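You operate a simulated robot arm through the tools that you are given. There is no shell and no other tool. Be economical: measure what you need, move in short steps, check, and stop when the job is done.

You are at the controls of a simulated robot arm. One attempt, no reset.

Task
Put the belt pouch on the top of the white cabinet away on the open shelf of the white cabinet. Put the 10 A white fuse from the top of the white cabinet on the desk top. Put one of the red caps from the clear end of the repair bench on top of the pot plant. Fetch the green nut driver and stand it on the middle shelf of the cupboard. Press the table screen button to switch it on. Shut the top grey drawer. Close the middle black drawer. Switch the socket box switch on. Open the bench drawer. Any order will do. Set down upright: belt pouch, white fuse, green nut driver.

Only the result counts: the job must be done as asked and must still hold three seconds after the hand-in. Knocking over, shifting, dropping, spilling or breaking anything else fails it. A push-on lid holds only when it is set on centred and level and pressed home; a screw cap is set on level and turned clockwise until tight.

Robot
A 7-joint arm with a two-finger parallel gripper on a trunk, on a base that drives. Base frame: it is fixed to the floor where the robot stands at the start and does not move with it; the origin is under the middle of the robot, x ahead of it, y to its left, z up. Lengths are in m, angles in degrees, forces in N, time in s.
With the tool pointing down near the work surface it reaches from about 0.32 to 0.74 m from the robot's upright axis, wherever it stands. Its first joint turns from -115.0 to 115.0 degrees. Places, roughly: belt pouch (8x7x15 cm) [0.5, 0, 0.8]; bench drawer [-2.7, 0.4, 0.7]; desk top [-0.2, -1.3, 0.7]; green nut driver (3x3x12 cm) [-2.8, -0.3, 0.8]; middle black drawer [-0.2, -1.1, 0.3]; middle shelf of the cupboard [0.4, 2.5, 0.9]; open shelf of the white cabinet [0.5, 0.4, 0.4]; pot plant (9x9x15 cm) [-2.6, -0.4, 0.8]; red cap (3x3x2 cm) [-2.8, -0.2, 0.8]; socket box switch [0.3, 0.1, 0.4]; table screen button [-1.2, -1.4, 0.9]; top grey drawer [-1.4, -1.1, 0.6]; white fuse [0.5, 0, 0.75]. Payload 3.91 kg.
Tool frame: the origin (TCP) lies between the finger pads and is the grasp point; the fingertips stand 0.03 m ahead of it; z points along the fingers, y is the line along which they close. Largest opening 0.11 m; finger width 0.02, thickness 0.01; the body of the gripper, 0.048 by 0.112 m, starts 0.055 m behind the TCP.
Orientation is that of the tool frame in the base frame, as a unit quaternion [x, y, z, w]. With the fingers straight down and closing along the base's y, the tool's x points along the base's -x, its y along +y and its z along -z.

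Tools
- The arm moves only by the tool servo_tool. Its argument "increments" is a list of rows, each a list of 7 numbers: the finger opening in m, from 0 to 0.11, then the shift along the tool's x, y, z in m, then the turn, a rotation vector about the tool's x, y, z in degrees. In form: [[fingers, dx, dy, dz, wx, wy, wz], ...]. A call has 1 to 8 rows; each row is the pose to reach, as a shift and turn from the pose commanded when the call began, along the tool's axes at that moment. Rows are played at 5 a second. More than 0.05 m and 8.6 degrees between two rows, or a gripper value outside its range, and nothing of the call is played. Where a pose cannot be reached the arm comes as near as it can. A force on the tool above 40 N (or 10 N above the force at the start of the call, whichever is more), or a blocked arm, ends the call early, and 0.2 s more pass. The fingers move at their own pace (about 0.108 m/s each) and stop on an object; they squeeze with about 22 N. The grip force told is the motor's: it shows also when the fingers shut on nothing. Time passes only in rows, and 0.2 s behind the last, so rows that repeat a pose let the fingers close. It gives the time, the measured TCP pose, the force on the tool (base axes), the opening and the grip force at its end, in the units of the frame above (readings bear some noise), with the torque about the TCP (base axes, N m) and any sound that the robot's microphone picked up, and new pictures: "show" is both (left out), scene, wrist or none.
- Cameras (640 x 400 px; columns grow to the right, rows downward): "scene" is now at [-0.0006, 0.1036, 1.6009]; the picture's right is [-0.64, -0.77, 0.00], its down [-0.66, 0.55, -0.51] and it looks along [0.39, -0.32, -0.86] (base axes); focal length 262 px, centre (320, 200). "wrist" rides on the gripper at [0.072, 0.017, -0.103] in the tool frame; the picture's right is [-0.23, 0.97, 0.00], its down [-0.76, -0.18, -0.62] and it looks along [-0.61, -0.14, 0.78] (tool axes); focal length 222 px, centre (320, 200). There is no depth. A picture from a camera that has moved, and an enlarged one, comes with that camera's place and axes in the base frame and with its lens. The place of the scene camera against the robot may be out by one fixed shift of up to 0.018 m in any direction.
- raise_lower(by): slides the trunk up (or, below 0, down) by that many m; the arm and the scene camera ride with it, the base frame stays. It gives what a move gives, with no picture.
- roll_base(legs): drives the robot by 1 to 6 legs, each [ahead, turn to the left] in m and degrees, along the robot's own axes; the way and the turn of a leg run together, so that a leg with both is an arc; at most 1.5 m and 180 degrees a leg. The arm and the cameras ride along, it lands a little off, and it stops where it bumps. It gives what a move gives, and a new picture of the scene camera.
- turn_head(pan, tilt): turns the head with the scene camera to pan (to the left, within 155 degrees either way) and tilt (down, from -29 to 69), counted from straight ahead of the robot. It gives what a move gives, and a new picture of the scene camera.
- inspect(camera, box): a new picture of the part [left, top, right, bottom] of that camera's present view, enlarged. The clock stands still meanwhile.
- finish_job(): hands the job in; it is judged then, once.

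Work in short steps. Places have to be worked out from the pictures, the camera data and where the tool is seen: move nearer, look again, correct. Check each grasp and each placing, and mend what went wrong. You have 196 turns and 260 pictures in all, those below and enlarged ones among them. Open the gripper and draw the arm clear of the work before you hand the job in, unless the task says otherwise; then end with one line.

The tools are called after "Request:" by a JSON object that holds its "op" and its "data". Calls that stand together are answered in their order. servo_tool: Moves the arm, as the interface text tells. Its arguments: {"type":"object","properties":{"increments":{"type":"array","items":{"type":"array","items":{"type":"number"}}},"show":{"type":"string","enum":["both","scene","wrist","none"]}},"required":["increments"]} The other tools are called the same way: raise_lower (by) slides the trunk up or down; roll_base (legs) drives the base; turn_head (pan, tilt) turns the head that bears the scene camera; inspect (camera, box) takes an enlarged picture of a part of a camera's view; finish_job () hands the job in.

At the start:

```text
time: 0.0
ee_pos: [0.2417, -0.4039, 1.1004]
ee_rot: [-0.004, 1.0, 0.001, 0.0]
ft_force: [-0.9, 0.4, -0.5]
ft_torque: [-0.03, -0.01, 0.0]
width: 0.1104
finger_force: 0.1
trunk travel left (down, up): [-0.725, 0.265]
robot x, y, heading: [-0.0007, 0.0002, 0.1]
head pan, tilt: [-39.7, 59.4]
```

scene: 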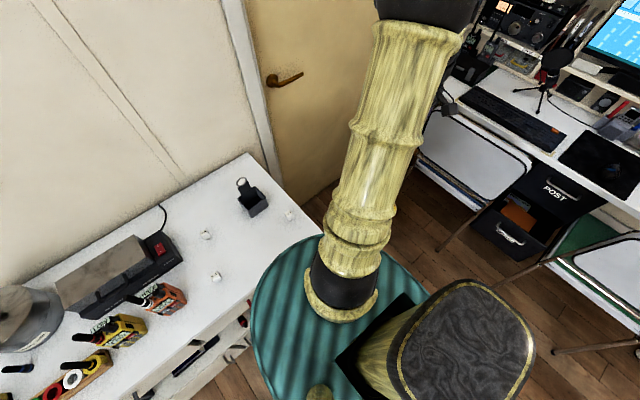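
wrist: 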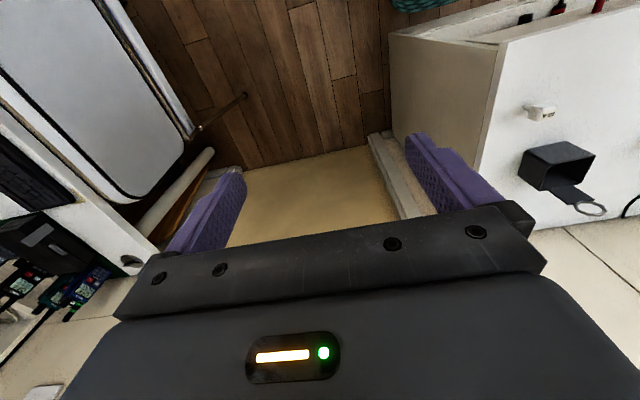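

The pictures show the white cabinet ahead, with fuses and pouch on top. I look straight ahead with the head.

Request:
{"op": "turn_head", "data": {"pan": 0, "tilt": 50}}

Request:
{"op": "turn_head", "data": {"pan": -90, "tilt": 35}}

Request:
{"op": "turn_head", "data": {"pan": -135, "tilt": 35}}

Request:
{"op": "turn_head", "data": {"pan": 90, "tilt": 25}}

Request:
{"op": "turn_head", "data": {"pan": 155, "tilt": 25}}

```text
time: 1.1
ee_pos: [0.2428, -0.4039, 1.1007]
ee_rot: [-0.004, 1.0, 0.0, 0.0]
ft_force: [0.8, 0.2, -0.4]
ft_torque: [0.0, 0.02, -0.01]
width: 0.1098
finger_force: 0.1
trunk travel left (down, up): [-0.725, 0.265]
robot x, y, heading: [0.0008, 0.0038, 0.1]
head pan, tilt: [0.0, 50.0]
camera scene: at [0.0245, 0.1465, 1.6128], right [0.0, -1.0, 0.0], down [-0.77, 0.0, -0.64], along [0.64, 0.0, -0.77], focal length 262 px, centre (320, 200)
```

scene: 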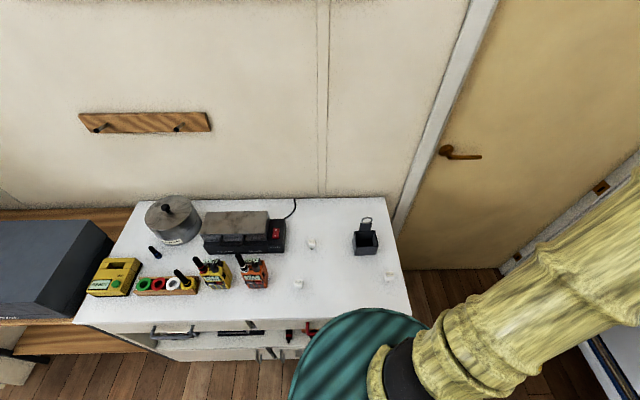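

```text
time: 2.7
ee_pos: [0.2402, -0.4029, 1.0997]
ee_rot: [-0.004, 1.0, 0.0, 0.0]
ft_force: [0.2, 0.6, 0.1]
ft_torque: [0.0, -0.01, 0.0]
width: 0.1101
finger_force: 0.0
trunk travel left (down, up): [-0.725, 0.265]
robot x, y, heading: [0.0008, -0.0007, 0.2]
head pan, tilt: [-90.0, 35.0]
camera scene: at [-0.0524, 0.0585, 1.6345], right [-1.0, 0.0, 0.0], down [0.0, 0.57, -0.82], along [0.0, -0.82, -0.57], focal length 262 px, centre (320, 200)
```

scene: 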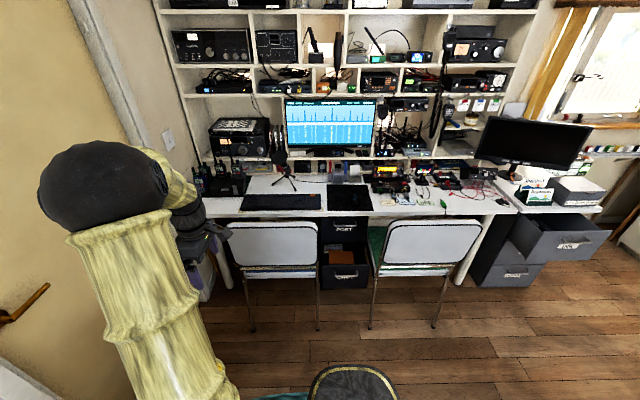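

```text
time: 3.8
ee_pos: [0.242, -0.4036, 1.1009]
ee_rot: [-0.005, 1.0, -0.001, 0.0]
ft_force: [0.8, -0.7, -0.5]
ft_torque: [-0.03, -0.02, 0.02]
width: 0.1099
finger_force: 0.0
trunk travel left (down, up): [-0.725, 0.265]
robot x, y, heading: [-0.0028, 0.0024, 0.2]
head pan, tilt: [-135.0, 35.0]
camera scene: at [-0.1147, 0.0843, 1.6345], right [-0.71, 0.71, 0.0], down [0.41, 0.41, -0.82], along [-0.58, -0.58, -0.57], focal length 262 px, centre (320, 200)
```

scene: 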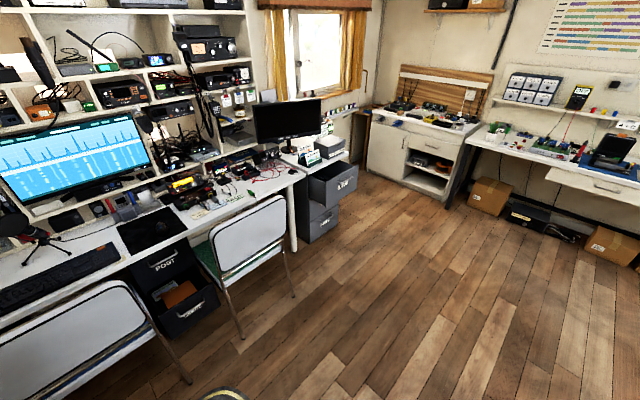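

```text
time: 7.0
ee_pos: [0.2408, -0.404, 1.0994]
ee_rot: [-0.004, 1.0, 0.0, 0.0]
ft_force: [0.2, -0.8, -0.1]
ft_torque: [-0.05, -0.01, 0.0]
width: 0.1099
finger_force: 0.0
trunk travel left (down, up): [-0.725, 0.265]
robot x, y, heading: [-0.0009, -0.001, -0.2]
head pan, tilt: [90.0, 25.0]
camera scene: at [-0.0524, 0.2388, 1.6503], right [1.0, 0.0, 0.0], down [0.0, -0.42, -0.91], along [0.0, 0.91, -0.42], focal length 262 px, centre (320, 200)
```

scene: 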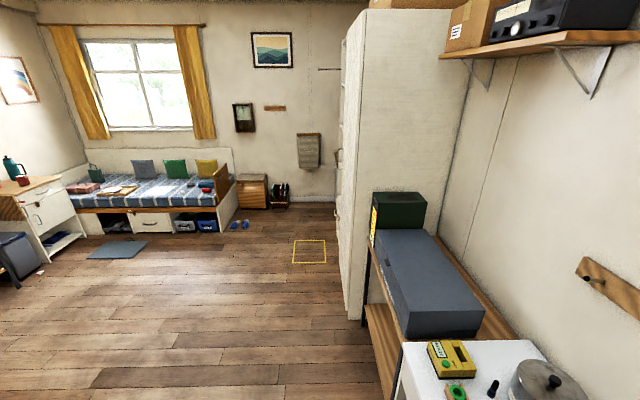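

```text
time: 8.4
ee_pos: [0.2427, -0.4038, 1.1006]
ee_rot: [-0.005, 1.0, 0.0, 0.0]
ft_force: [-0.4, -0.4, -0.6]
ft_torque: [0.0, 0.02, -0.01]
width: 0.1102
finger_force: 0.2
trunk travel left (down, up): [-0.725, 0.265]
robot x, y, heading: [-0.0016, -0.0014, 0.3]
head pan, tilt: [154.7, 25.0]
camera scene: at [-0.1357, 0.1861, 1.6503], right [0.43, 0.9, 0.0], down [0.38, -0.18, -0.91], along [-0.82, 0.39, -0.42], focal length 262 px, centre (320, 200)
```

scene: 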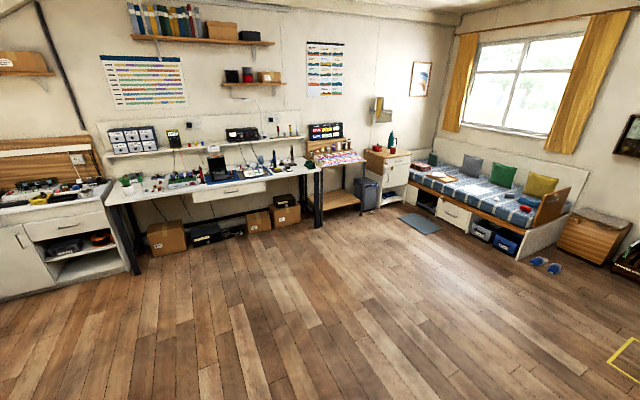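

The pouch is the dark box at about (0.52, -0.02). I tilt down to look at it, the fuses and the cabinet front.

Request:
{"op": "turn_head", "data": {"pan": 0, "tilt": 69}}

Request:
{"op": "inspect", "data": {"camera": "scene", "box": [270, 60, 430, 160]}}

Request:
{"op": "inspect", "data": {"camera": "scene", "box": [60, 160, 380, 360]}}

```text
time: 10.8
ee_pos: [0.2419, -0.4036, 1.1013]
ee_rot: [-0.006, 1.0, 0.0, 0.0]
ft_force: [-0.4, -0.1, 1.0]
ft_torque: [0.01, 0.0, 0.0]
width: 0.1098
finger_force: 0.1
trunk travel left (down, up): [-0.725, 0.265]
robot x, y, heading: [0.002, 0.0027, -0.1]
head pan, tilt: [0.0, 68.8]
camera scene: at [0.0035, 0.1467, 1.5908], right [0.0, -1.0, 0.0], down [-0.93, 0.0, -0.36], along [0.36, 0.0, -0.93], focal length 262 px, centre (320, 200)
```

scene: 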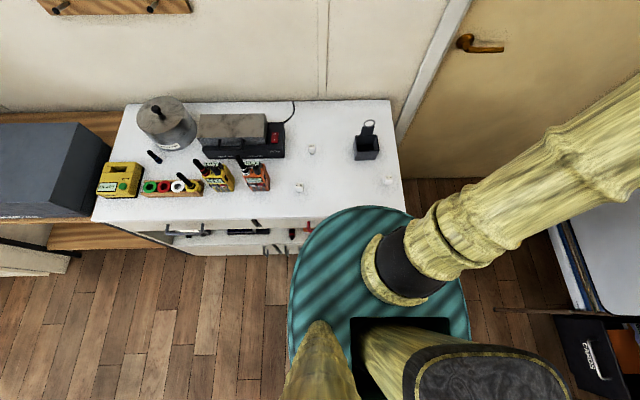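

```text
4.00 times, centred on (350, 110) of scene
camera zoom: at [0.0035, 0.1467, 1.5908], right [0.0, -1.0, 0.0], down [-0.93, 0.0, -0.36], along [0.36, 0.0, -0.93], focal length 1046 px, centre (200, 560)
```

zoom: 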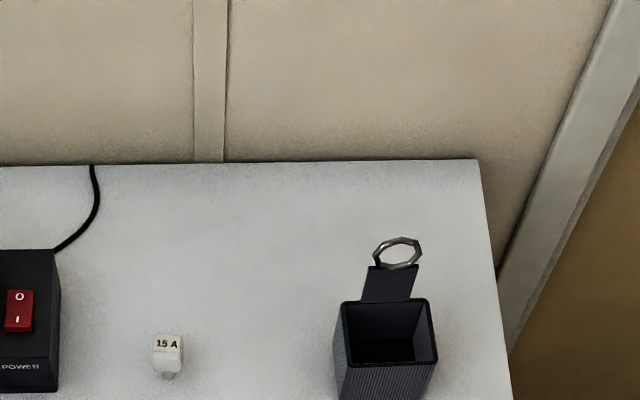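

```text
2.00 times, centred on (220, 260) of scene
camera zoom: at [0.0035, 0.1467, 1.5908], right [0.0, -1.0, 0.0], down [-0.93, 0.0, -0.36], along [0.36, 0.0, -0.93], focal length 523 px, centre (520, 80)
```

zoom: 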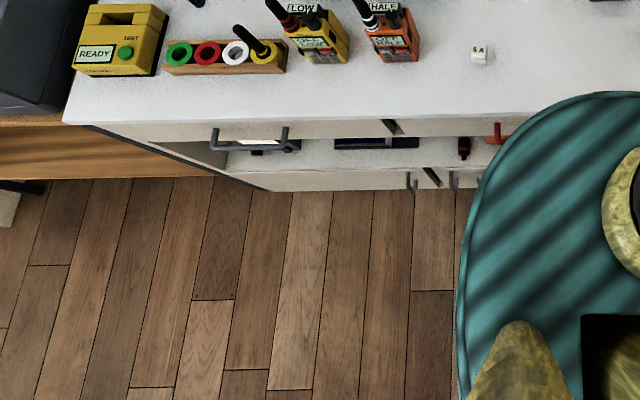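

15 A and 5 A are read; the third is likely 10 A. I check it, then back off to view the cabinet front.

Request:
{"op": "inspect", "data": {"camera": "scene", "box": [350, 160, 414, 200]}}

Request:
{"op": "roll_base", "data": {"legs": [[-0.7, 0]]}}

Request:
{"op": "turn_head", "data": {"pan": 0, "tilt": 40}}

Request:
{"op": "inspect", "data": {"camera": "scene", "box": [180, 130, 430, 286]}}

```text
10.00 times, centred on (382, 180) of scene
camera zoom: at [0.0035, 0.1467, 1.5908], right [0.0, -1.0, 0.0], down [-0.93, 0.0, -0.36], along [0.36, 0.0, -0.93], focal length 2616 px, centre (-300, 400)
```

zoom: 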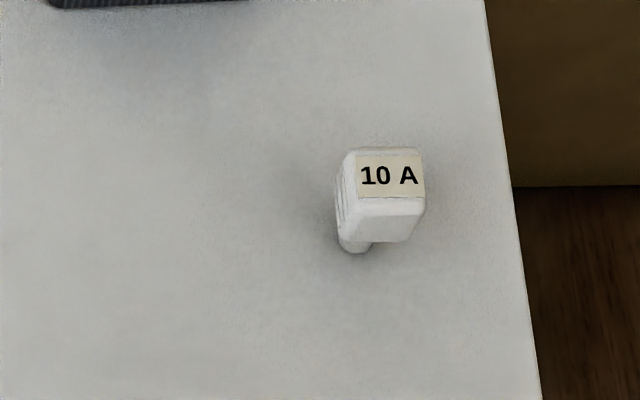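

```text
time: 15.2
ee_pos: [-0.4579, -0.4053, 1.1013]
ee_rot: [-0.007, 1.0, 0.001, 0.0]
ft_force: [0.4, -0.3, 0.0]
ft_torque: [0.02, 0.0, 0.04]
width: 0.1099
finger_force: 0.1
trunk travel left (down, up): [-0.725, 0.265]
robot x, y, heading: [-0.7008, 0.0022, 0.5]
head pan, tilt: [0.0, 68.8]
camera scene: at [-0.6993, 0.1443, 1.5908], right [0.01, -1.0, 0.0], down [-0.93, -0.01, -0.36], along [0.36, 0.0, -0.93], focal length 262 px, centre (320, 200)
```

scene: 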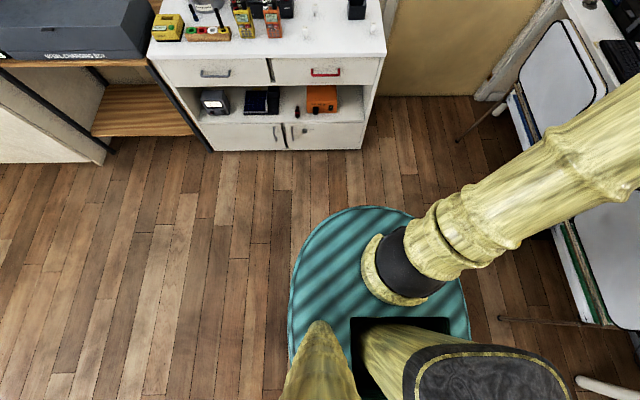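

```text
time: 16.2
ee_pos: [-0.4578, -0.4044, 1.1003]
ee_rot: [-0.007, 1.0, 0.0, -0.001]
ft_force: [-0.1, -1.2, 0.7]
ft_torque: [-0.02, -0.01, 0.01]
width: 0.11
finger_force: 0.0
trunk travel left (down, up): [-0.725, 0.265]
robot x, y, heading: [-0.7015, -0.0002, 0.3]
head pan, tilt: [0.0, 40.0]
camera scene: at [-0.6697, 0.1445, 1.6269], right [0.01, -1.0, 0.0], down [-0.64, 0.0, -0.77], along [0.77, 0.0, -0.64], focal length 262 px, centre (320, 200)
```

scene: 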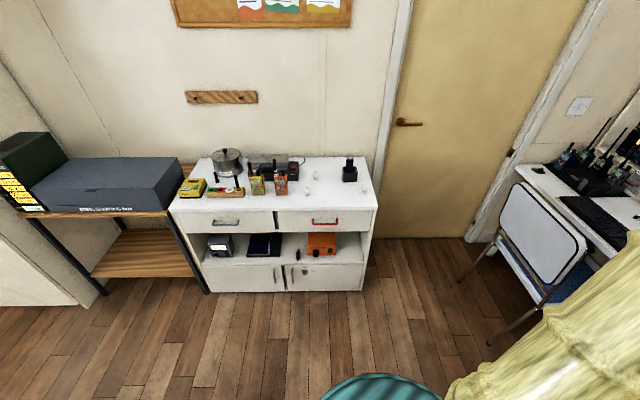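

```text
2.56 times, centred on (305, 208) of scene
camera zoom: at [-0.6697, 0.1445, 1.6269], right [0.01, -1.0, 0.0], down [-0.64, 0.0, -0.77], along [0.77, 0.0, -0.64], focal length 670 px, centre (358, 180)
```

zoom: 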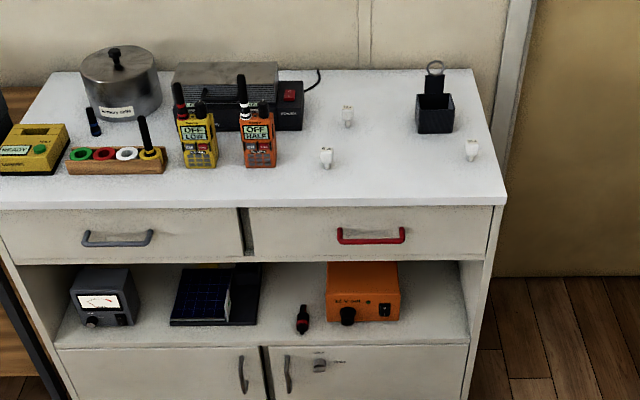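

The 10 A fuse is the right front one, and the socket box is the orange box on the shelf. I drive back up near the cabinet to measure the fuse with the wrist camera.

Request:
{"op": "roll_base", "data": {"legs": [[0.55, 0]]}}

Request:
{"op": "servo_tool", "data": {"increments": [[0.06, -0.04, 0.03, 0, 0, 0, 0], [0.06, -0.08, 0.06, 0, 0, 0, 0], [0.06, -0.12, 0.09, 0, 0, 0, 0], [0.06, -0.14, 0.13, 0, 0, 0, 0], [0.06, -0.14, 0.18, 0, 0, 0, 0], [0.06, -0.15, 0.23, 0.02, 0, 0, 0], [0.06, -0.15, 0.28, 0.04, 0, 0, 0], [0.06, -0.16, 0.32, 0.06, 0, 0, 0]], "show": "both"}}

```text
time: 19.8
ee_pos: [0.0947, -0.3997, 1.1011]
ee_rot: [-0.009, 1.0, 0.0, -0.001]
ft_force: [-0.7, -0.2, -0.2]
ft_torque: [0.0, -0.01, 0.01]
width: 0.1099
finger_force: 0.1
trunk travel left (down, up): [-0.725, 0.265]
robot x, y, heading: [-0.151, 0.0047, 0.5]
head pan, tilt: [0.0, 40.0]
camera scene: at [-0.1196, 0.1489, 1.6269], right [0.01, -1.0, 0.0], down [-0.64, -0.01, -0.77], along [0.77, 0.01, -0.64], focal length 262 px, centre (320, 200)
```

scene: 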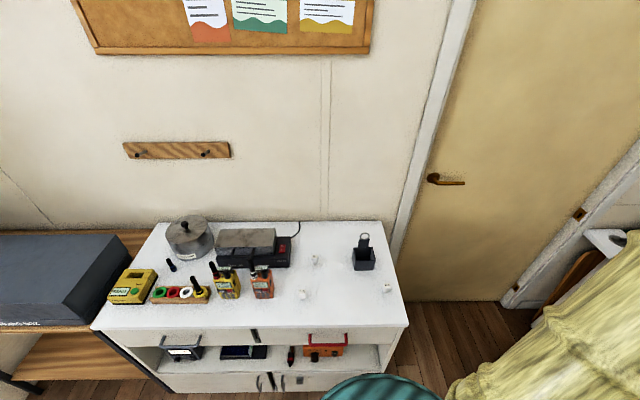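

```text
refused: row 6 steps farther than a row can; nothing moved
```

Rows were slightly too long; I resend in smaller steps toward above the fuse.

Request:
{"op": "servo_tool", "data": {"increments": [[0.06, -0.02, 0.04, 0, 0, 0, 0], [0.06, -0.04, 0.08, 0, 0, 0, 0], [0.06, -0.06, 0.12, 0, 0, 0, 0], [0.06, -0.08, 0.16, 0.01, 0, 0, 0], [0.06, -0.1, 0.2, 0.02, 0, 0, 0], [0.06, -0.12, 0.24, 0.03, 0, 0, 0], [0.06, -0.14, 0.28, 0.04, 0, 0, 0], [0.06, -0.16, 0.32, 0.05, 0, 0, 0]], "show": "wrist"}}

```text
time: 21.6
ee_pos: [0.249, -0.0761, 1.0503]
ee_rot: [-0.008, 1.0, 0.0, 0.0]
ft_force: [-0.2, -0.6, 0.0]
ft_torque: [-0.03, 0.03, 0.0]
width: 0.0599
finger_force: 0.0
trunk travel left (down, up): [-0.725, 0.265]
robot x, y, heading: [-0.1502, 0.0013, 0.7]
head pan, tilt: [0.0, 40.0]
camera wrist: at [0.1758, -0.059, 1.1528], right [0.21, 0.98, 0.0], down [0.76, -0.16, 0.62], along [0.61, -0.13, -0.78], focal length 222 px, centre (320, 200)
```

wrist: 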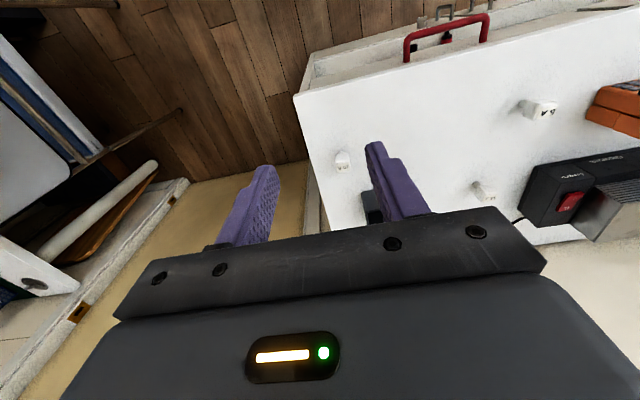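

Triangulating gives the fuse at roughly (0.36, -0.06) with top about 0.83. I hover above it with the fingers and look.

Request:
{"op": "servo_tool", "data": {"increments": [[0.06, -0.04, 0.005, 0.02, 0, 0, 0], [0.06, -0.07, 0.01, 0.05, 0, 0, 0], [0.06, -0.09, 0.014, 0.09, 0, 0, 0], [0.06, -0.105, 0.014, 0.13, 0, 0, 0], [0.06, -0.105, 0.014, 0.15, 0, 0, 0]], "show": "wrist"}}

Request:
{"op": "inspect", "data": {"camera": "scene", "box": [300, 220, 428, 300]}}

```text
time: 22.8
ee_pos: [0.3526, -0.061, 0.9006]
ee_rot: [-0.009, 1.0, 0.001, 0.0]
ft_force: [0.0, 0.2, 0.0]
ft_torque: [0.01, 0.0, -0.01]
width: 0.06
finger_force: 0.0
trunk travel left (down, up): [-0.725, 0.265]
robot x, y, heading: [-0.1537, 0.0019, 0.4]
head pan, tilt: [0.0, 40.0]
camera wrist: at [0.2803, -0.0436, 1.0034], right [0.21, 0.98, 0.0], down [0.76, -0.16, 0.62], along [0.61, -0.13, -0.78], focal length 222 px, centre (320, 200)
```

wrist: 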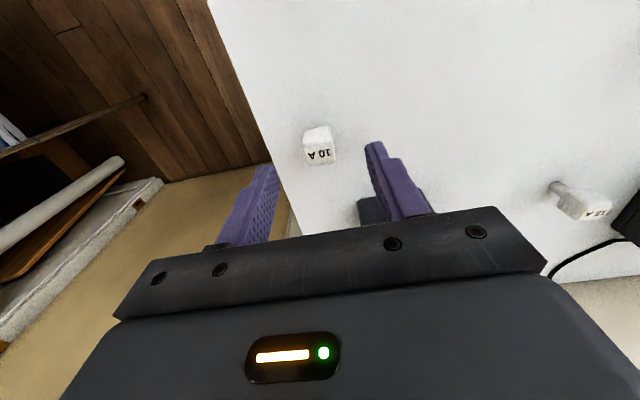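

```text
5.00 times, centred on (364, 260) of scene
camera zoom: at [-0.1199, 0.149, 1.627], right [0.01, -1.0, 0.0], down [-0.64, -0.01, -0.77], along [0.77, 0.01, -0.64], focal length 1308 px, centre (100, -100)
```

zoom: 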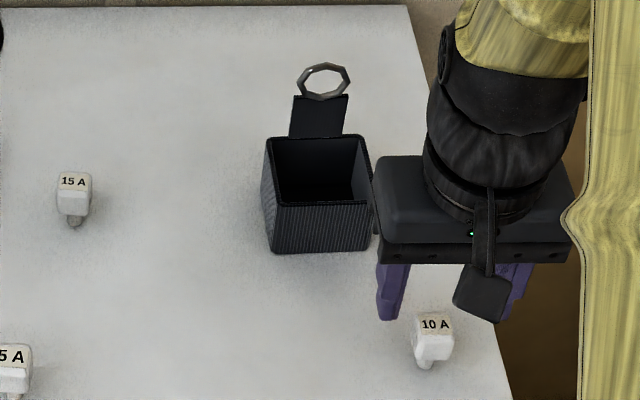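

Fuse label centre is at about (0.358, -0.060, 0.848), between the fingers. I descend 0.05 and look before gripping.

Request:
{"op": "servo_tool", "data": {"increments": [[0.06, -0.006, 0.0, 0.02, 0, 0, 0], [0.06, -0.006, 0.0, 0.035, 0, 0, 0], [0.06, -0.006, 0.0, 0.05, 0, 0, 0]], "show": "both"}}

Request:
{"op": "inspect", "data": {"camera": "scene", "box": [348, 240, 428, 290]}}

```text
time: 23.6
ee_pos: [0.3588, -0.0607, 0.8511]
ee_rot: [-0.009, 1.0, 0.0, 0.0]
ft_force: [1.1, 0.8, 0.2]
ft_torque: [-0.01, 0.01, 0.01]
width: 0.0599
finger_force: 0.0
trunk travel left (down, up): [-0.725, 0.265]
robot x, y, heading: [-0.1499, 0.0067, 0.7]
head pan, tilt: [0.0, 40.0]
camera scene: at [-0.1197, 0.149, 1.6269], right [0.01, -1.0, 0.0], down [-0.64, -0.01, -0.77], along [0.77, 0.01, -0.64], focal length 262 px, centre (320, 200)
camera wrist: at [0.2864, -0.0439, 0.9537], right [0.21, 0.98, 0.0], down [0.76, -0.16, 0.62], along [0.61, -0.13, -0.78], focal length 222 px, centre (320, 200)
```

scene: 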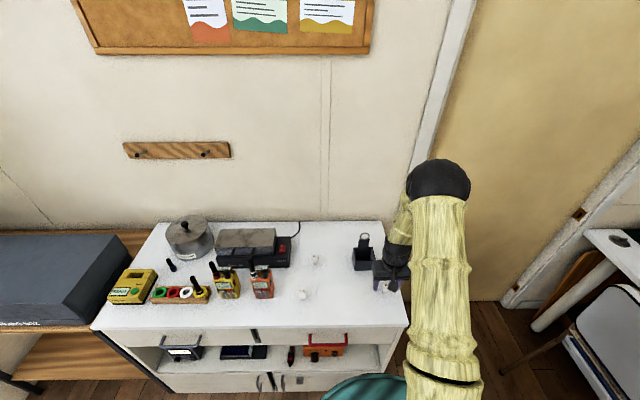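
wrist: 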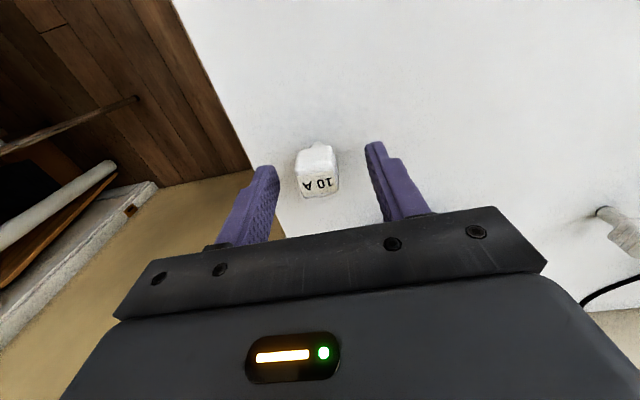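

```text
8.00 times, centred on (388, 265) of scene
camera zoom: at [-0.1197, 0.149, 1.6269], right [0.01, -1.0, 0.0], down [-0.64, -0.01, -0.77], along [0.77, 0.01, -0.64], focal length 2093 px, centre (-224, -320)
```

zoom: 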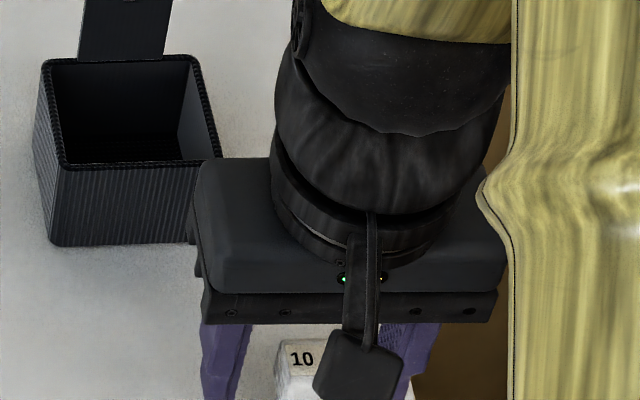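

The fuse top is at 0.844, centre (0.360, -0.061). I lower 7 mm and close.

Request:
{"op": "servo_tool", "data": {"increments": [[0.06, -0.001, 0.0, 0.007, 0, 0, 0], [0.01, -0.001, 0.0, 0.007, 0, 0, 0], [0.01, -0.001, 0.0, 0.007, 0, 0, 0], [0.01, -0.001, 0.0, 0.007, 0, 0, 0]], "show": "wrist"}}

```text
time: 24.6
ee_pos: [0.3597, -0.0594, 0.8439]
ee_rot: [-0.009, 1.0, 0.0, 0.0]
ft_force: [-0.2, 0.0, 0.4]
ft_torque: [0.01, 0.02, 0.01]
width: 0.0231
finger_force: 22.4
trunk travel left (down, up): [-0.725, 0.265]
robot x, y, heading: [-0.1509, 0.0031, 0.6]
head pan, tilt: [0.0, 40.0]
camera wrist: at [0.2872, -0.0437, 0.9467], right [0.21, 0.98, 0.0], down [0.76, -0.16, 0.62], along [0.61, -0.13, -0.78], focal length 222 px, centre (320, 200)
```

wrist: 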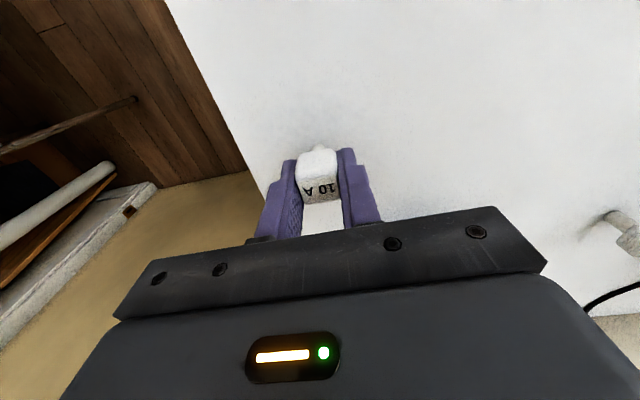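

Fuse gripped (23 mm). I lift it and tuck the arm back.

Request:
{"op": "servo_tool", "data": {"increments": [[0.01, 0, 0.0, -0.03, 0, 0, 0], [0.01, 0, 0.0, -0.07, 0, 0, 0], [0.01, 0, 0.0, -0.11, 0, 0, 0], [0.01, 0.0, 0.0, -0.15, 0, 0, 0], [0.01, 0.0, 0.0, -0.19, 0, 0, 0], [0.01, 0.03, 0, -0.22, 0, 0, 0], [0.01, 0.07, 0, -0.22, 0, 0, 0], [0.01, 0.11, 0, -0.22, 0, 0, 0]], "show": "wrist"}}

Request:
{"op": "turn_head", "data": {"pan": -90, "tilt": 50}}

Request:
{"op": "inspect", "data": {"camera": "scene", "box": [200, 120, 520, 320]}}

```text
time: 26.4
ee_pos: [0.2499, -0.0632, 1.0647]
ee_rot: [-0.009, 1.0, 0.0, 0.001]
ft_force: [0.2, -0.3, 0.5]
ft_torque: [-0.01, 0.0, 0.03]
width: 0.023
finger_force: 22.1
trunk travel left (down, up): [-0.725, 0.265]
robot x, y, heading: [-0.1565, 0.0004, 0.6]
head pan, tilt: [0.0, 40.0]
camera wrist: at [0.1763, -0.046, 1.1676], right [0.21, 0.98, 0.0], down [0.76, -0.16, 0.62], along [0.61, -0.13, -0.78], focal length 222 px, centre (320, 200)
```

wrist: 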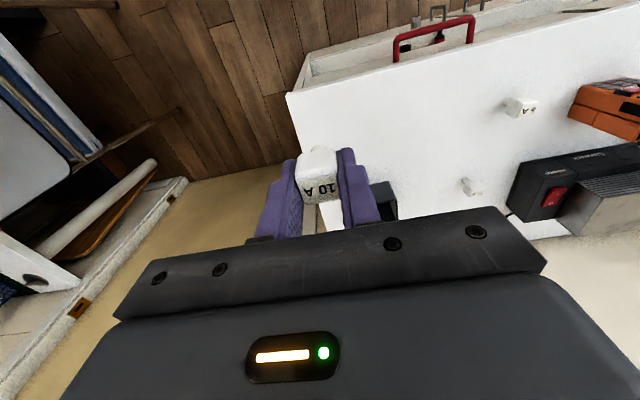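

```text
time: 28.1
ee_pos: [0.25, -0.0628, 1.0644]
ee_rot: [-0.008, 1.0, 0.0, 0.0]
ft_force: [1.0, 0.0, -0.4]
ft_torque: [0.01, -0.03, -0.02]
width: 0.0231
finger_force: 22.0
trunk travel left (down, up): [-0.725, 0.265]
robot x, y, heading: [-0.149, -0.0001, 0.7]
head pan, tilt: [-90.0, 50.0]
camera scene: at [-0.2043, 0.0712, 1.6128], right [-1.0, -0.01, 0.0], down [-0.01, 0.77, -0.64], along [0.01, -0.64, -0.77], focal length 262 px, centre (320, 200)
```

scene: 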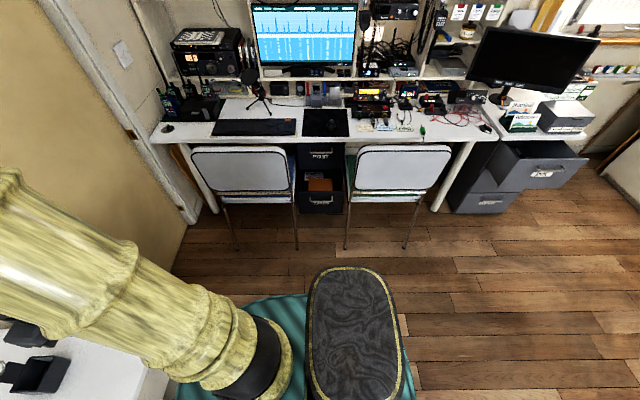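

```text
2.00 times, centred on (360, 220) of scene
camera zoom: at [-0.2043, 0.0712, 1.6128], right [-1.0, -0.01, 0.0], down [-0.01, 0.77, -0.64], along [0.01, -0.64, -0.77], focal length 523 px, centre (240, 160)
```

zoom: 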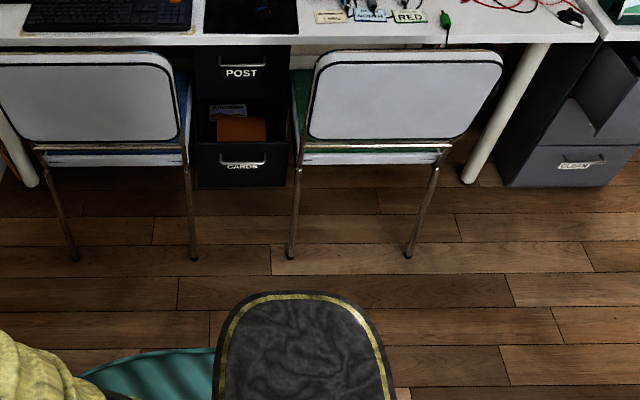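

Fuse held. I inspect the desk top for a free spot.

Request:
{"op": "inspect", "data": {"camera": "scene", "box": [150, 60, 342, 180]}}

Request:
{"op": "inspect", "data": {"camera": "scene", "box": [320, 60, 512, 180]}}

```text
3.33 times, centred on (246, 120) of scene
camera zoom: at [-0.2043, 0.0712, 1.6128], right [-1.0, -0.01, 0.0], down [-0.01, 0.77, -0.64], along [0.01, -0.64, -0.77], focal length 872 px, centre (567, 467)
```

zoom: 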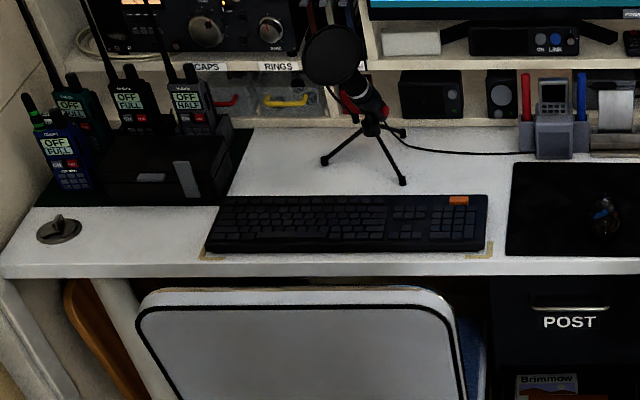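

```text
3.33 times, centred on (416, 120) of scene
camera zoom: at [-0.2043, 0.0712, 1.6128], right [-1.0, -0.01, 0.0], down [-0.01, 0.77, -0.64], along [0.01, -0.64, -0.77], focal length 872 px, centre (0, 467)
```

zoom: 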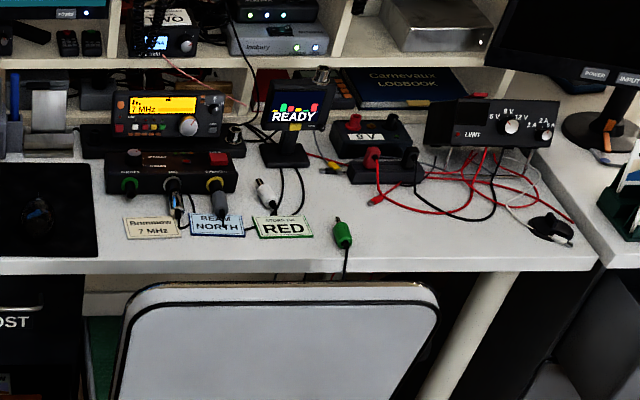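

Free spot: the desk front between the green plug and the right corner, about (-0.9, -1.14). I back off to x≈-0.87, turn to face the desk and approach moderately.

Request:
{"op": "roll_base", "data": {"legs": [[-0.7, 0], [0, -90], [0.4, 0]]}}

Request:
{"op": "turn_head", "data": {"pan": 0, "tilt": 50}}

```text
time: 40.6
ee_pos: [-0.9204, -0.8104, 1.0633]
ee_rot: [0.703, 0.711, 0.0, 0.001]
ft_force: [0.5, 0.4, 1.2]
ft_torque: [-0.03, 0.0, -0.03]
width: 0.0228
finger_force: 22.1
trunk travel left (down, up): [-0.725, 0.265]
robot x, y, heading: [-0.8525, -0.4064, -89.8]
head pan, tilt: [-90.0, 50.0]
camera scene: at [-0.7697, -0.3548, 1.6128], right [-0.01, 1.0, 0.0], down [0.77, 0.01, -0.64], along [-0.64, 0.0, -0.77], focal length 262 px, centre (320, 200)
```

scene: 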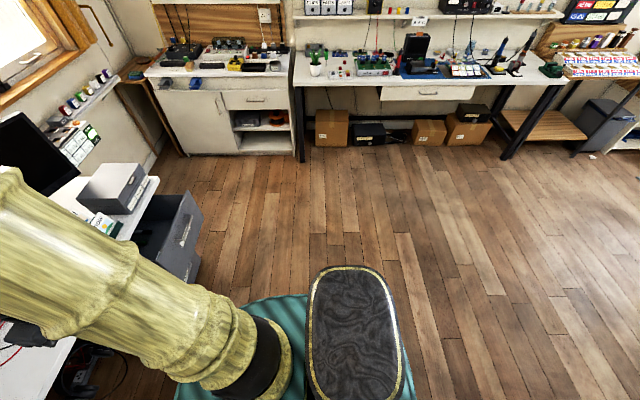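

```text
time: 42.2
ee_pos: [-0.9202, -0.808, 1.0647]
ee_rot: [0.703, 0.711, 0.0, 0.0]
ft_force: [0.1, -0.5, 0.1]
ft_torque: [0.0, 0.0, -0.01]
width: 0.0233
finger_force: 22.2
trunk travel left (down, up): [-0.725, 0.265]
robot x, y, heading: [-0.8522, -0.4075, -89.8]
head pan, tilt: [0.0, 50.0]
camera scene: at [-0.6923, -0.4306, 1.6128], right [-1.0, -0.01, 0.0], down [0.0, 0.77, -0.64], along [0.0, -0.64, -0.77], focal length 262 px, centre (320, 200)
```

scene: 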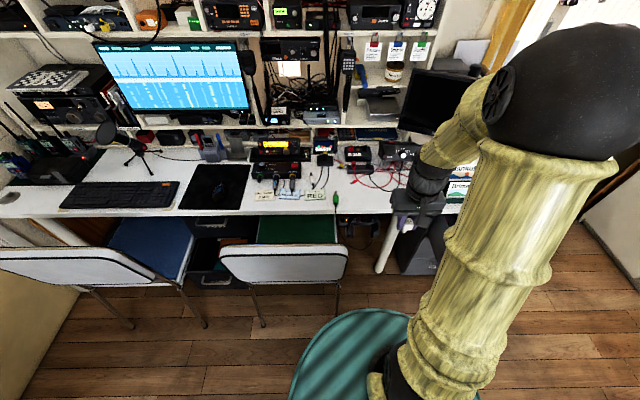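

The spot at about (-0.915, -1.14) looks clear. I go 0.1 closer, then extend over it.

Request:
{"op": "roll_base", "data": {"legs": [[0.1, 0]]}}

Request:
{"op": "servo_tool", "data": {"increments": [[0.01, -0.04, 0.0, 0, 0, 0, 0], [0.01, -0.08, 0.0, 0.0, 0, 0, 0], [0.01, -0.12, 0.0, 0.02, 0, 0, 0], [0.01, -0.16, 0.0, 0.05, 0, 0, 0], [0.01, -0.2, 0.0, 0.08, 0, 0, 0], [0.01, -0.227, 0.005, 0.12, 0, 0, 0], [0.01, -0.227, 0.005, 0.16, 0, 0, 0], [0.01, -0.227, 0.005, 0.19, 0, 0, 0]]}}

```text
time: 43.5
ee_pos: [-0.9196, -0.9098, 1.0634]
ee_rot: [0.703, 0.712, 0.0, 0.0]
ft_force: [0.1, -0.2, -0.6]
ft_torque: [0.01, -0.01, 0.0]
width: 0.0231
finger_force: 21.8
trunk travel left (down, up): [-0.725, 0.265]
robot x, y, heading: [-0.8509, -0.5089, -89.8]
head pan, tilt: [0.0, 50.0]
camera scene: at [-0.6917, -0.533, 1.6127], right [-1.0, -0.01, 0.0], down [0.0, 0.77, -0.64], along [0.0, -0.64, -0.77], focal length 262 px, centre (320, 200)
```

scene: 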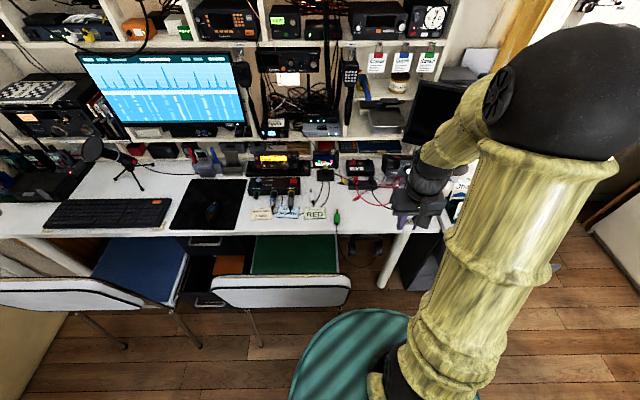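

```text
time: 45.2
ee_pos: [-0.9107, -1.1371, 0.8752]
ee_rot: [0.703, 0.711, 0.0, 0.0]
ft_force: [0.2, 0.7, 0.0]
ft_torque: [0.04, -0.01, -0.03]
width: 0.0233
finger_force: 22.1
trunk travel left (down, up): [-0.725, 0.265]
robot x, y, heading: [-0.8567, -0.5125, -89.5]
head pan, tilt: [0.0, 50.0]
camera scene: at [-0.6917, -0.5321, 1.6128], right [-1.0, -0.01, 0.0], down [0.0, 0.77, -0.64], along [0.0, -0.64, -0.77], focal length 262 px, centre (320, 200)
camera wrist: at [-0.8958, -1.063, 0.9774], right [0.98, -0.21, 0.0], down [-0.17, -0.76, 0.62], along [-0.13, -0.61, -0.78], focal length 222 px, centre (320, 200)
```

scene: 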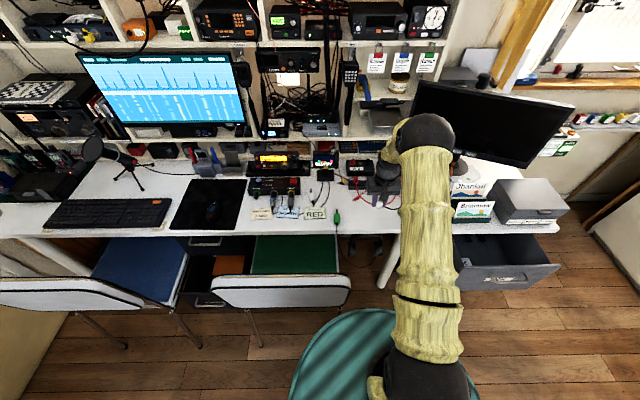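
wrist: 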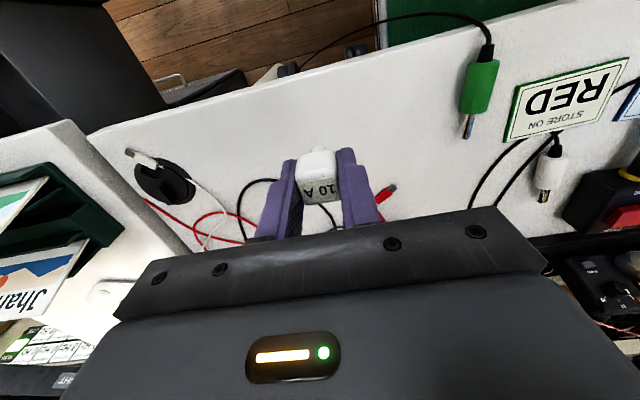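

The spot below is clear: the edge is about 4 cm in front, the wires about 6-10 cm behind. I lower toward the surface.

Request:
{"op": "servo_tool", "data": {"increments": [[0.01, -0.005, 0.0, 0.02, 0, 0, 0], [0.01, -0.008, 0.0, 0.04, 0, 0, 0], [0.01, -0.008, 0.0, 0.06, 0, 0, 0], [0.01, -0.008, 0, 0.07, 0, 0, 0]], "show": "wrist"}}

Request:
{"op": "inspect", "data": {"camera": "scene", "box": [330, 150, 458, 230]}}

```text
time: 46.2
ee_pos: [-0.9113, -1.1451, 0.8023]
ee_rot: [0.704, 0.711, 0.0, 0.0]
ft_force: [-0.2, 0.6, 0.8]
ft_torque: [0.02, 0.02, 0.01]
width: 0.0231
finger_force: 22.3
trunk travel left (down, up): [-0.725, 0.265]
robot x, y, heading: [-0.8521, -0.508, -89.8]
head pan, tilt: [0.0, 50.0]
camera wrist: at [-0.8956, -1.071, 0.907], right [0.98, -0.21, 0.0], down [-0.17, -0.76, 0.62], along [-0.13, -0.61, -0.78], focal length 222 px, centre (320, 200)
```

wrist: 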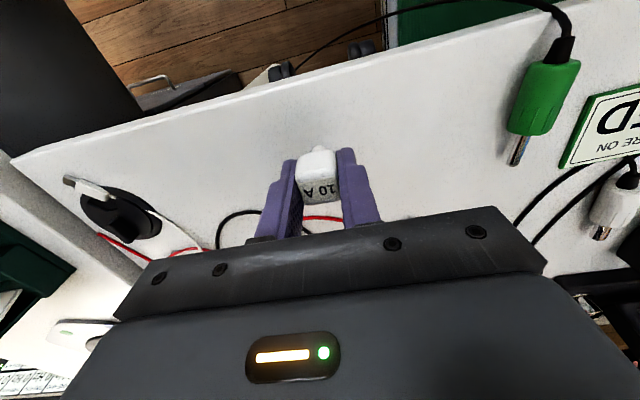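

```text
5.00 times, centred on (394, 190) of scene
camera zoom: at [-0.6917, -0.5317, 1.6128], right [-1.0, -0.01, 0.0], down [0.0, 0.77, -0.64], along [0.0, -0.64, -0.77], focal length 1308 px, centre (-50, 250)
```

zoom: 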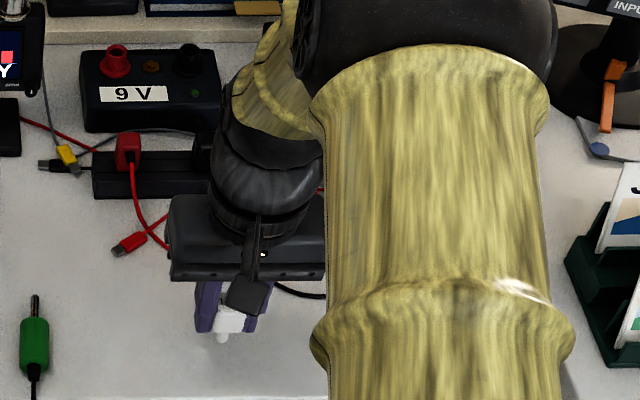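

The desk top computes to about 0.735–0.74, so the fuse has about 3 cm left. I lower 2 cm, then finely.

Request:
{"op": "servo_tool", "data": {"increments": [[0.01, 0, 0.0, 0.01, 0, 0, 0], [0.01, 0, 0.0, 0.018, 0, 0, 0], [0.01, 0, 0.0, 0.021, 0, 0, 0], [0.01, 0, 0, 0.024, 0, 0, 0]], "show": "none"}}

Request:
{"op": "servo_tool", "data": {"increments": [[0.01, 0, 0.0, 0.002, 0, 0, 0], [0.01, 0, 0.0, 0.004, 0, 0, 0]], "show": "none"}}

Request:
{"op": "inspect", "data": {"camera": "wrist", "box": [240, 80, 400, 180]}}

```text
time: 47.2
ee_pos: [-0.911, -1.1451, 0.7847]
ee_rot: [0.703, 0.711, -0.002, 0.002]
ft_force: [0.2, 2.6, 16.3]
ft_torque: [0.09, 0.05, -0.03]
width: 0.0233
finger_force: 22.0
trunk travel left (down, up): [-0.725, 0.265]
robot x, y, heading: [-0.8536, -0.5046, -89.7]
head pan, tilt: [0.0, 50.0]
```

```text
time: 47.9
ee_pos: [-0.913, -1.1447, 0.7784]
ee_rot: [0.703, 0.711, -0.002, 0.001]
ft_force: [-2.1, -3.4, 21.4]
ft_torque: [-0.08, 0.08, 0.01]
width: 0.0233
finger_force: 21.9
trunk travel left (down, up): [-0.725, 0.265]
robot x, y, heading: [-0.8491, -0.5085, -89.9]
head pan, tilt: [0.0, 50.0]
```

```text
4.00 times, centred on (320, 130) of wrist
camera zoom: at [-0.8961, -1.0702, 0.8805], right [0.98, -0.22, 0.0], down [-0.17, -0.76, 0.63], along [-0.13, -0.61, -0.78], focal length 888 px, centre (320, 480)
```

zoom: 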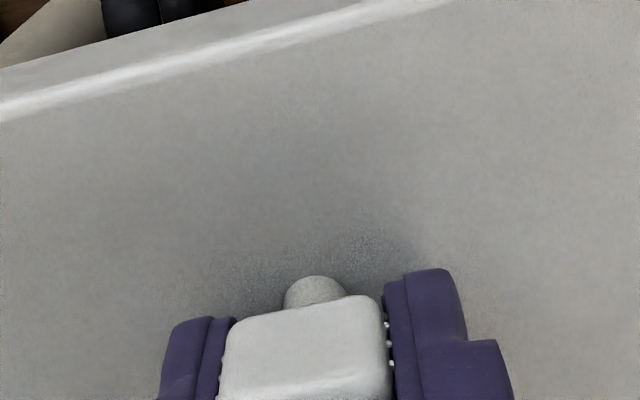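

Contact with the desk (21 N). I relax the push by 3 mm, open the fingers and rise.

Request:
{"op": "servo_tool", "data": {"increments": [[0.01, 0, 0.0, -0.003, 0, 0, 0], [0.03, 0, 0.0, -0.003, 0, 0, 0], [0.06, 0, 0.0, -0.003, 0, 0, 0], [0.06, 0, 0.0, -0.03, 0, 0, 0], [0.06, 0, 0.0, -0.07, 0, 0, 0], [0.06, 0, 0.0, -0.11, 0, 0, 0], [0.06, 0, 0.0, -0.15, 0, 0, 0]], "show": "wrist"}}

Request:
{"op": "inspect", "data": {"camera": "scene", "box": [330, 150, 458, 230]}}

```text
time: 49.5
ee_pos: [-0.9115, -1.1443, 0.9265]
ee_rot: [0.704, 0.711, 0.001, 0.001]
ft_force: [-0.7, 0.5, -0.1]
ft_torque: [0.0, -0.02, 0.0]
width: 0.0601
finger_force: 0.0
trunk travel left (down, up): [-0.725, 0.265]
robot x, y, heading: [-0.8521, -0.5129, -89.8]
head pan, tilt: [0.0, 50.0]
camera wrist: at [-0.8962, -1.071, 1.0288], right [0.98, -0.22, 0.0], down [-0.17, -0.76, 0.62], along [-0.13, -0.61, -0.78], focal length 222 px, centre (320, 200)
```

wrist: 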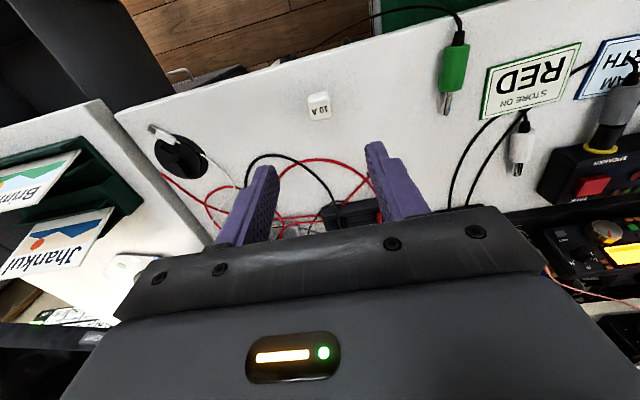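

```text
5.00 times, centred on (394, 190) of scene
camera zoom: at [-0.6916, -0.5308, 1.6127], right [-1.0, -0.01, 0.0], down [0.0, 0.77, -0.64], along [0.0, -0.64, -0.77], focal length 1308 px, centre (-50, 250)
```

zoom: 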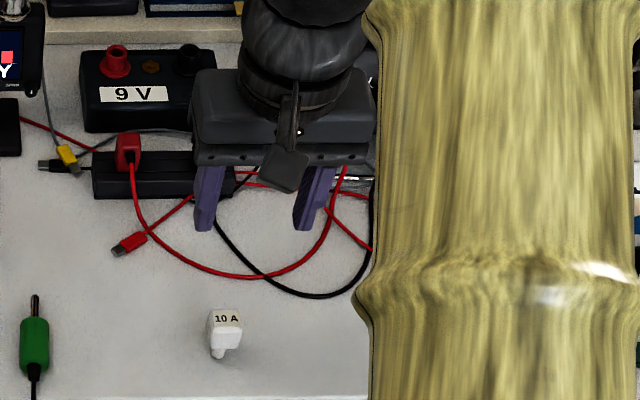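

Fuse stands upright on the desk. Next the grey drawer: I retract the arm and move the base to about x=-1.45.

Request:
{"op": "servo_tool", "data": {"increments": [[0.0, 0.04, 0.0, -0.02, 0, 0, 0], [0.0, 0.08, 0.0, -0.04, 0, 0, 0], [0.0, 0.12, 0.0, -0.06, 0, 0, 0], [0.0, 0.16, 0.0, -0.08, 0, 0, 0], [0.0, 0.2, 0.0, -0.1, 0, 0, 0], [0.0, 0.23, 0.0, -0.12, 0, 0, 0]], "show": "none"}}

Request:
{"op": "roll_base", "data": {"legs": [[-0.35, 0], [0, -90], [0.6, 0], [0, 90]]}}

Request:
{"op": "turn_head", "data": {"pan": 0, "tilt": 45}}

```text
time: 50.9
ee_pos: [-0.9158, -0.9133, 1.0468]
ee_rot: [0.702, 0.712, 0.0, 0.0]
ft_force: [-0.2, 1.0, 0.3]
ft_torque: [-0.03, -0.04, -0.01]
width: 0.0
finger_force: 22.2
trunk travel left (down, up): [-0.725, 0.265]
robot x, y, heading: [-0.8515, -0.5097, -89.5]
head pan, tilt: [0.0, 50.0]
```

```text
time: 68.0
ee_pos: [-1.504, -0.5808, 1.0461]
ee_rot: [0.695, 0.719, 0.0, 0.0]
ft_force: [0.5, -0.4, -0.2]
ft_torque: [0.0, 0.01, 0.02]
width: 0.0001
finger_force: 21.8
trunk travel left (down, up): [-0.725, 0.265]
robot x, y, heading: [-1.4445, -0.1702, -88.6]
head pan, tilt: [0.0, 50.0]
camera scene: at [-1.2886, -0.1928, 1.6128], right [-1.0, -0.03, 0.0], down [-0.02, 0.77, -0.64], along [0.02, -0.64, -0.77], focal length 262 px, centre (320, 200)
```

scene: 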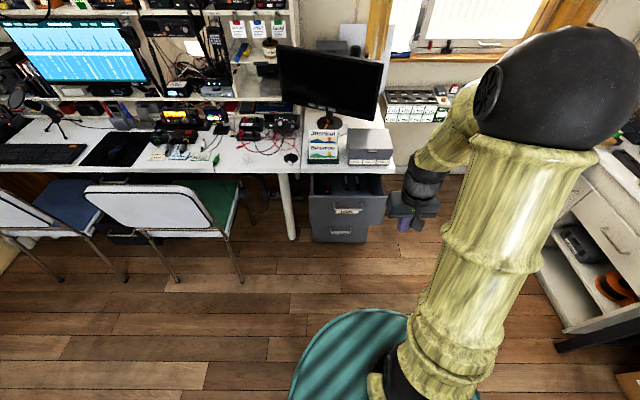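

```text
time: 68.6
ee_pos: [-1.5029, -0.5813, 1.0456]
ee_rot: [0.695, 0.719, 0.0, 0.0]
ft_force: [0.0, 0.4, -0.2]
ft_torque: [-0.01, 0.05, -0.04]
width: 0.0001
finger_force: 22.3
trunk travel left (down, up): [-0.725, 0.265]
robot x, y, heading: [-1.4523, -0.1731, -88.5]
head pan, tilt: [0.0, 45.0]
camera scene: at [-1.2885, -0.1972, 1.6197], right [-1.0, -0.03, 0.0], down [-0.02, 0.71, -0.71], along [0.02, -0.71, -0.71], focal length 262 px, centre (320, 200)
```

scene: 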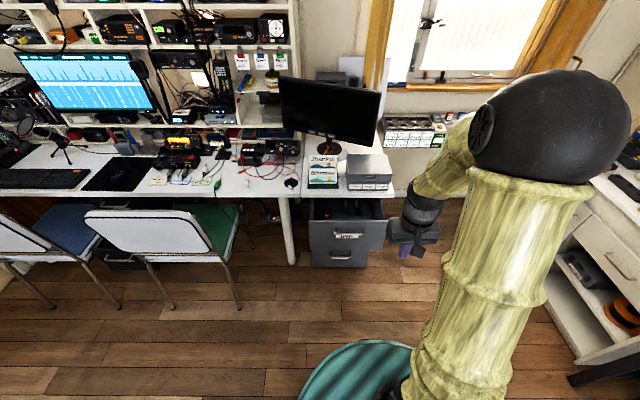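

Drawer face is at about y=-0.995, z 0.47–0.69, centred x≈-1.40. I lower the trunk and pitch the tool to point forward.

Request:
{"op": "raise_lower", "data": {"by": -0.38}}

Request:
{"op": "servo_tool", "data": {"increments": [[0, -0.02, 0.01, 0, 0, -8, 0], [0, -0.04, 0.02, 0, 0, -16, 0], [0, -0.06, 0.03, 0, 0, -24, 0], [0, -0.08, 0.04, 0, 0, -32, 0], [0, -0.1, 0.05, 0, 0, -40, 0], [0, -0.12, 0.06, 0, 0, -48, 0], [0, -0.14, 0.07, 0, 0, -56, 0], [0, -0.16, 0.08, 0, 0, -64, 0]], "show": "scene"}}

```text
time: 72.3
ee_pos: [-1.5029, -0.5796, 0.6656]
ee_rot: [0.695, 0.719, 0.0, 0.001]
ft_force: [0.5, -0.6, 0.5]
ft_torque: [0.03, -0.04, -0.01]
width: 0.0001
finger_force: 21.9
trunk travel left (down, up): [-0.345, 0.645]
robot x, y, heading: [-1.4506, -0.1731, -88.3]
head pan, tilt: [0.0, 45.0]
```

```text
time: 74.1
ee_pos: [-1.418, -0.7376, 0.6668]
ee_rot: [0.589, 0.609, -0.369, 0.382]
ft_force: [0.5, 0.4, -1.2]
ft_torque: [0.01, -0.01, 0.05]
width: 0.0002
finger_force: 21.8
trunk travel left (down, up): [-0.345, 0.645]
robot x, y, heading: [-1.4514, -0.1702, -88.3]
head pan, tilt: [0.0, 45.0]
camera scene: at [-1.2886, -0.1969, 1.2397], right [-1.0, -0.03, 0.0], down [-0.02, 0.71, -0.71], along [0.02, -0.71, -0.71], focal length 262 px, centre (320, 200)
```

scene: 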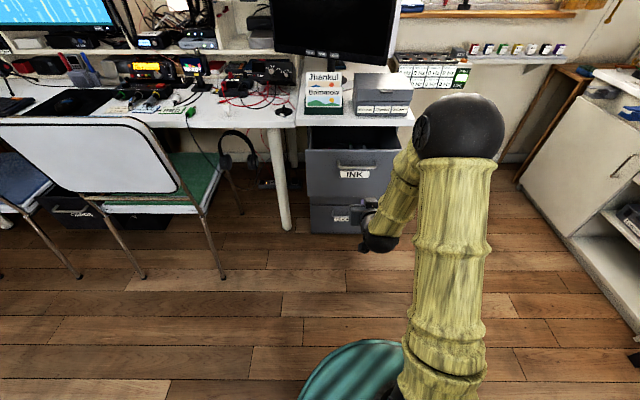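

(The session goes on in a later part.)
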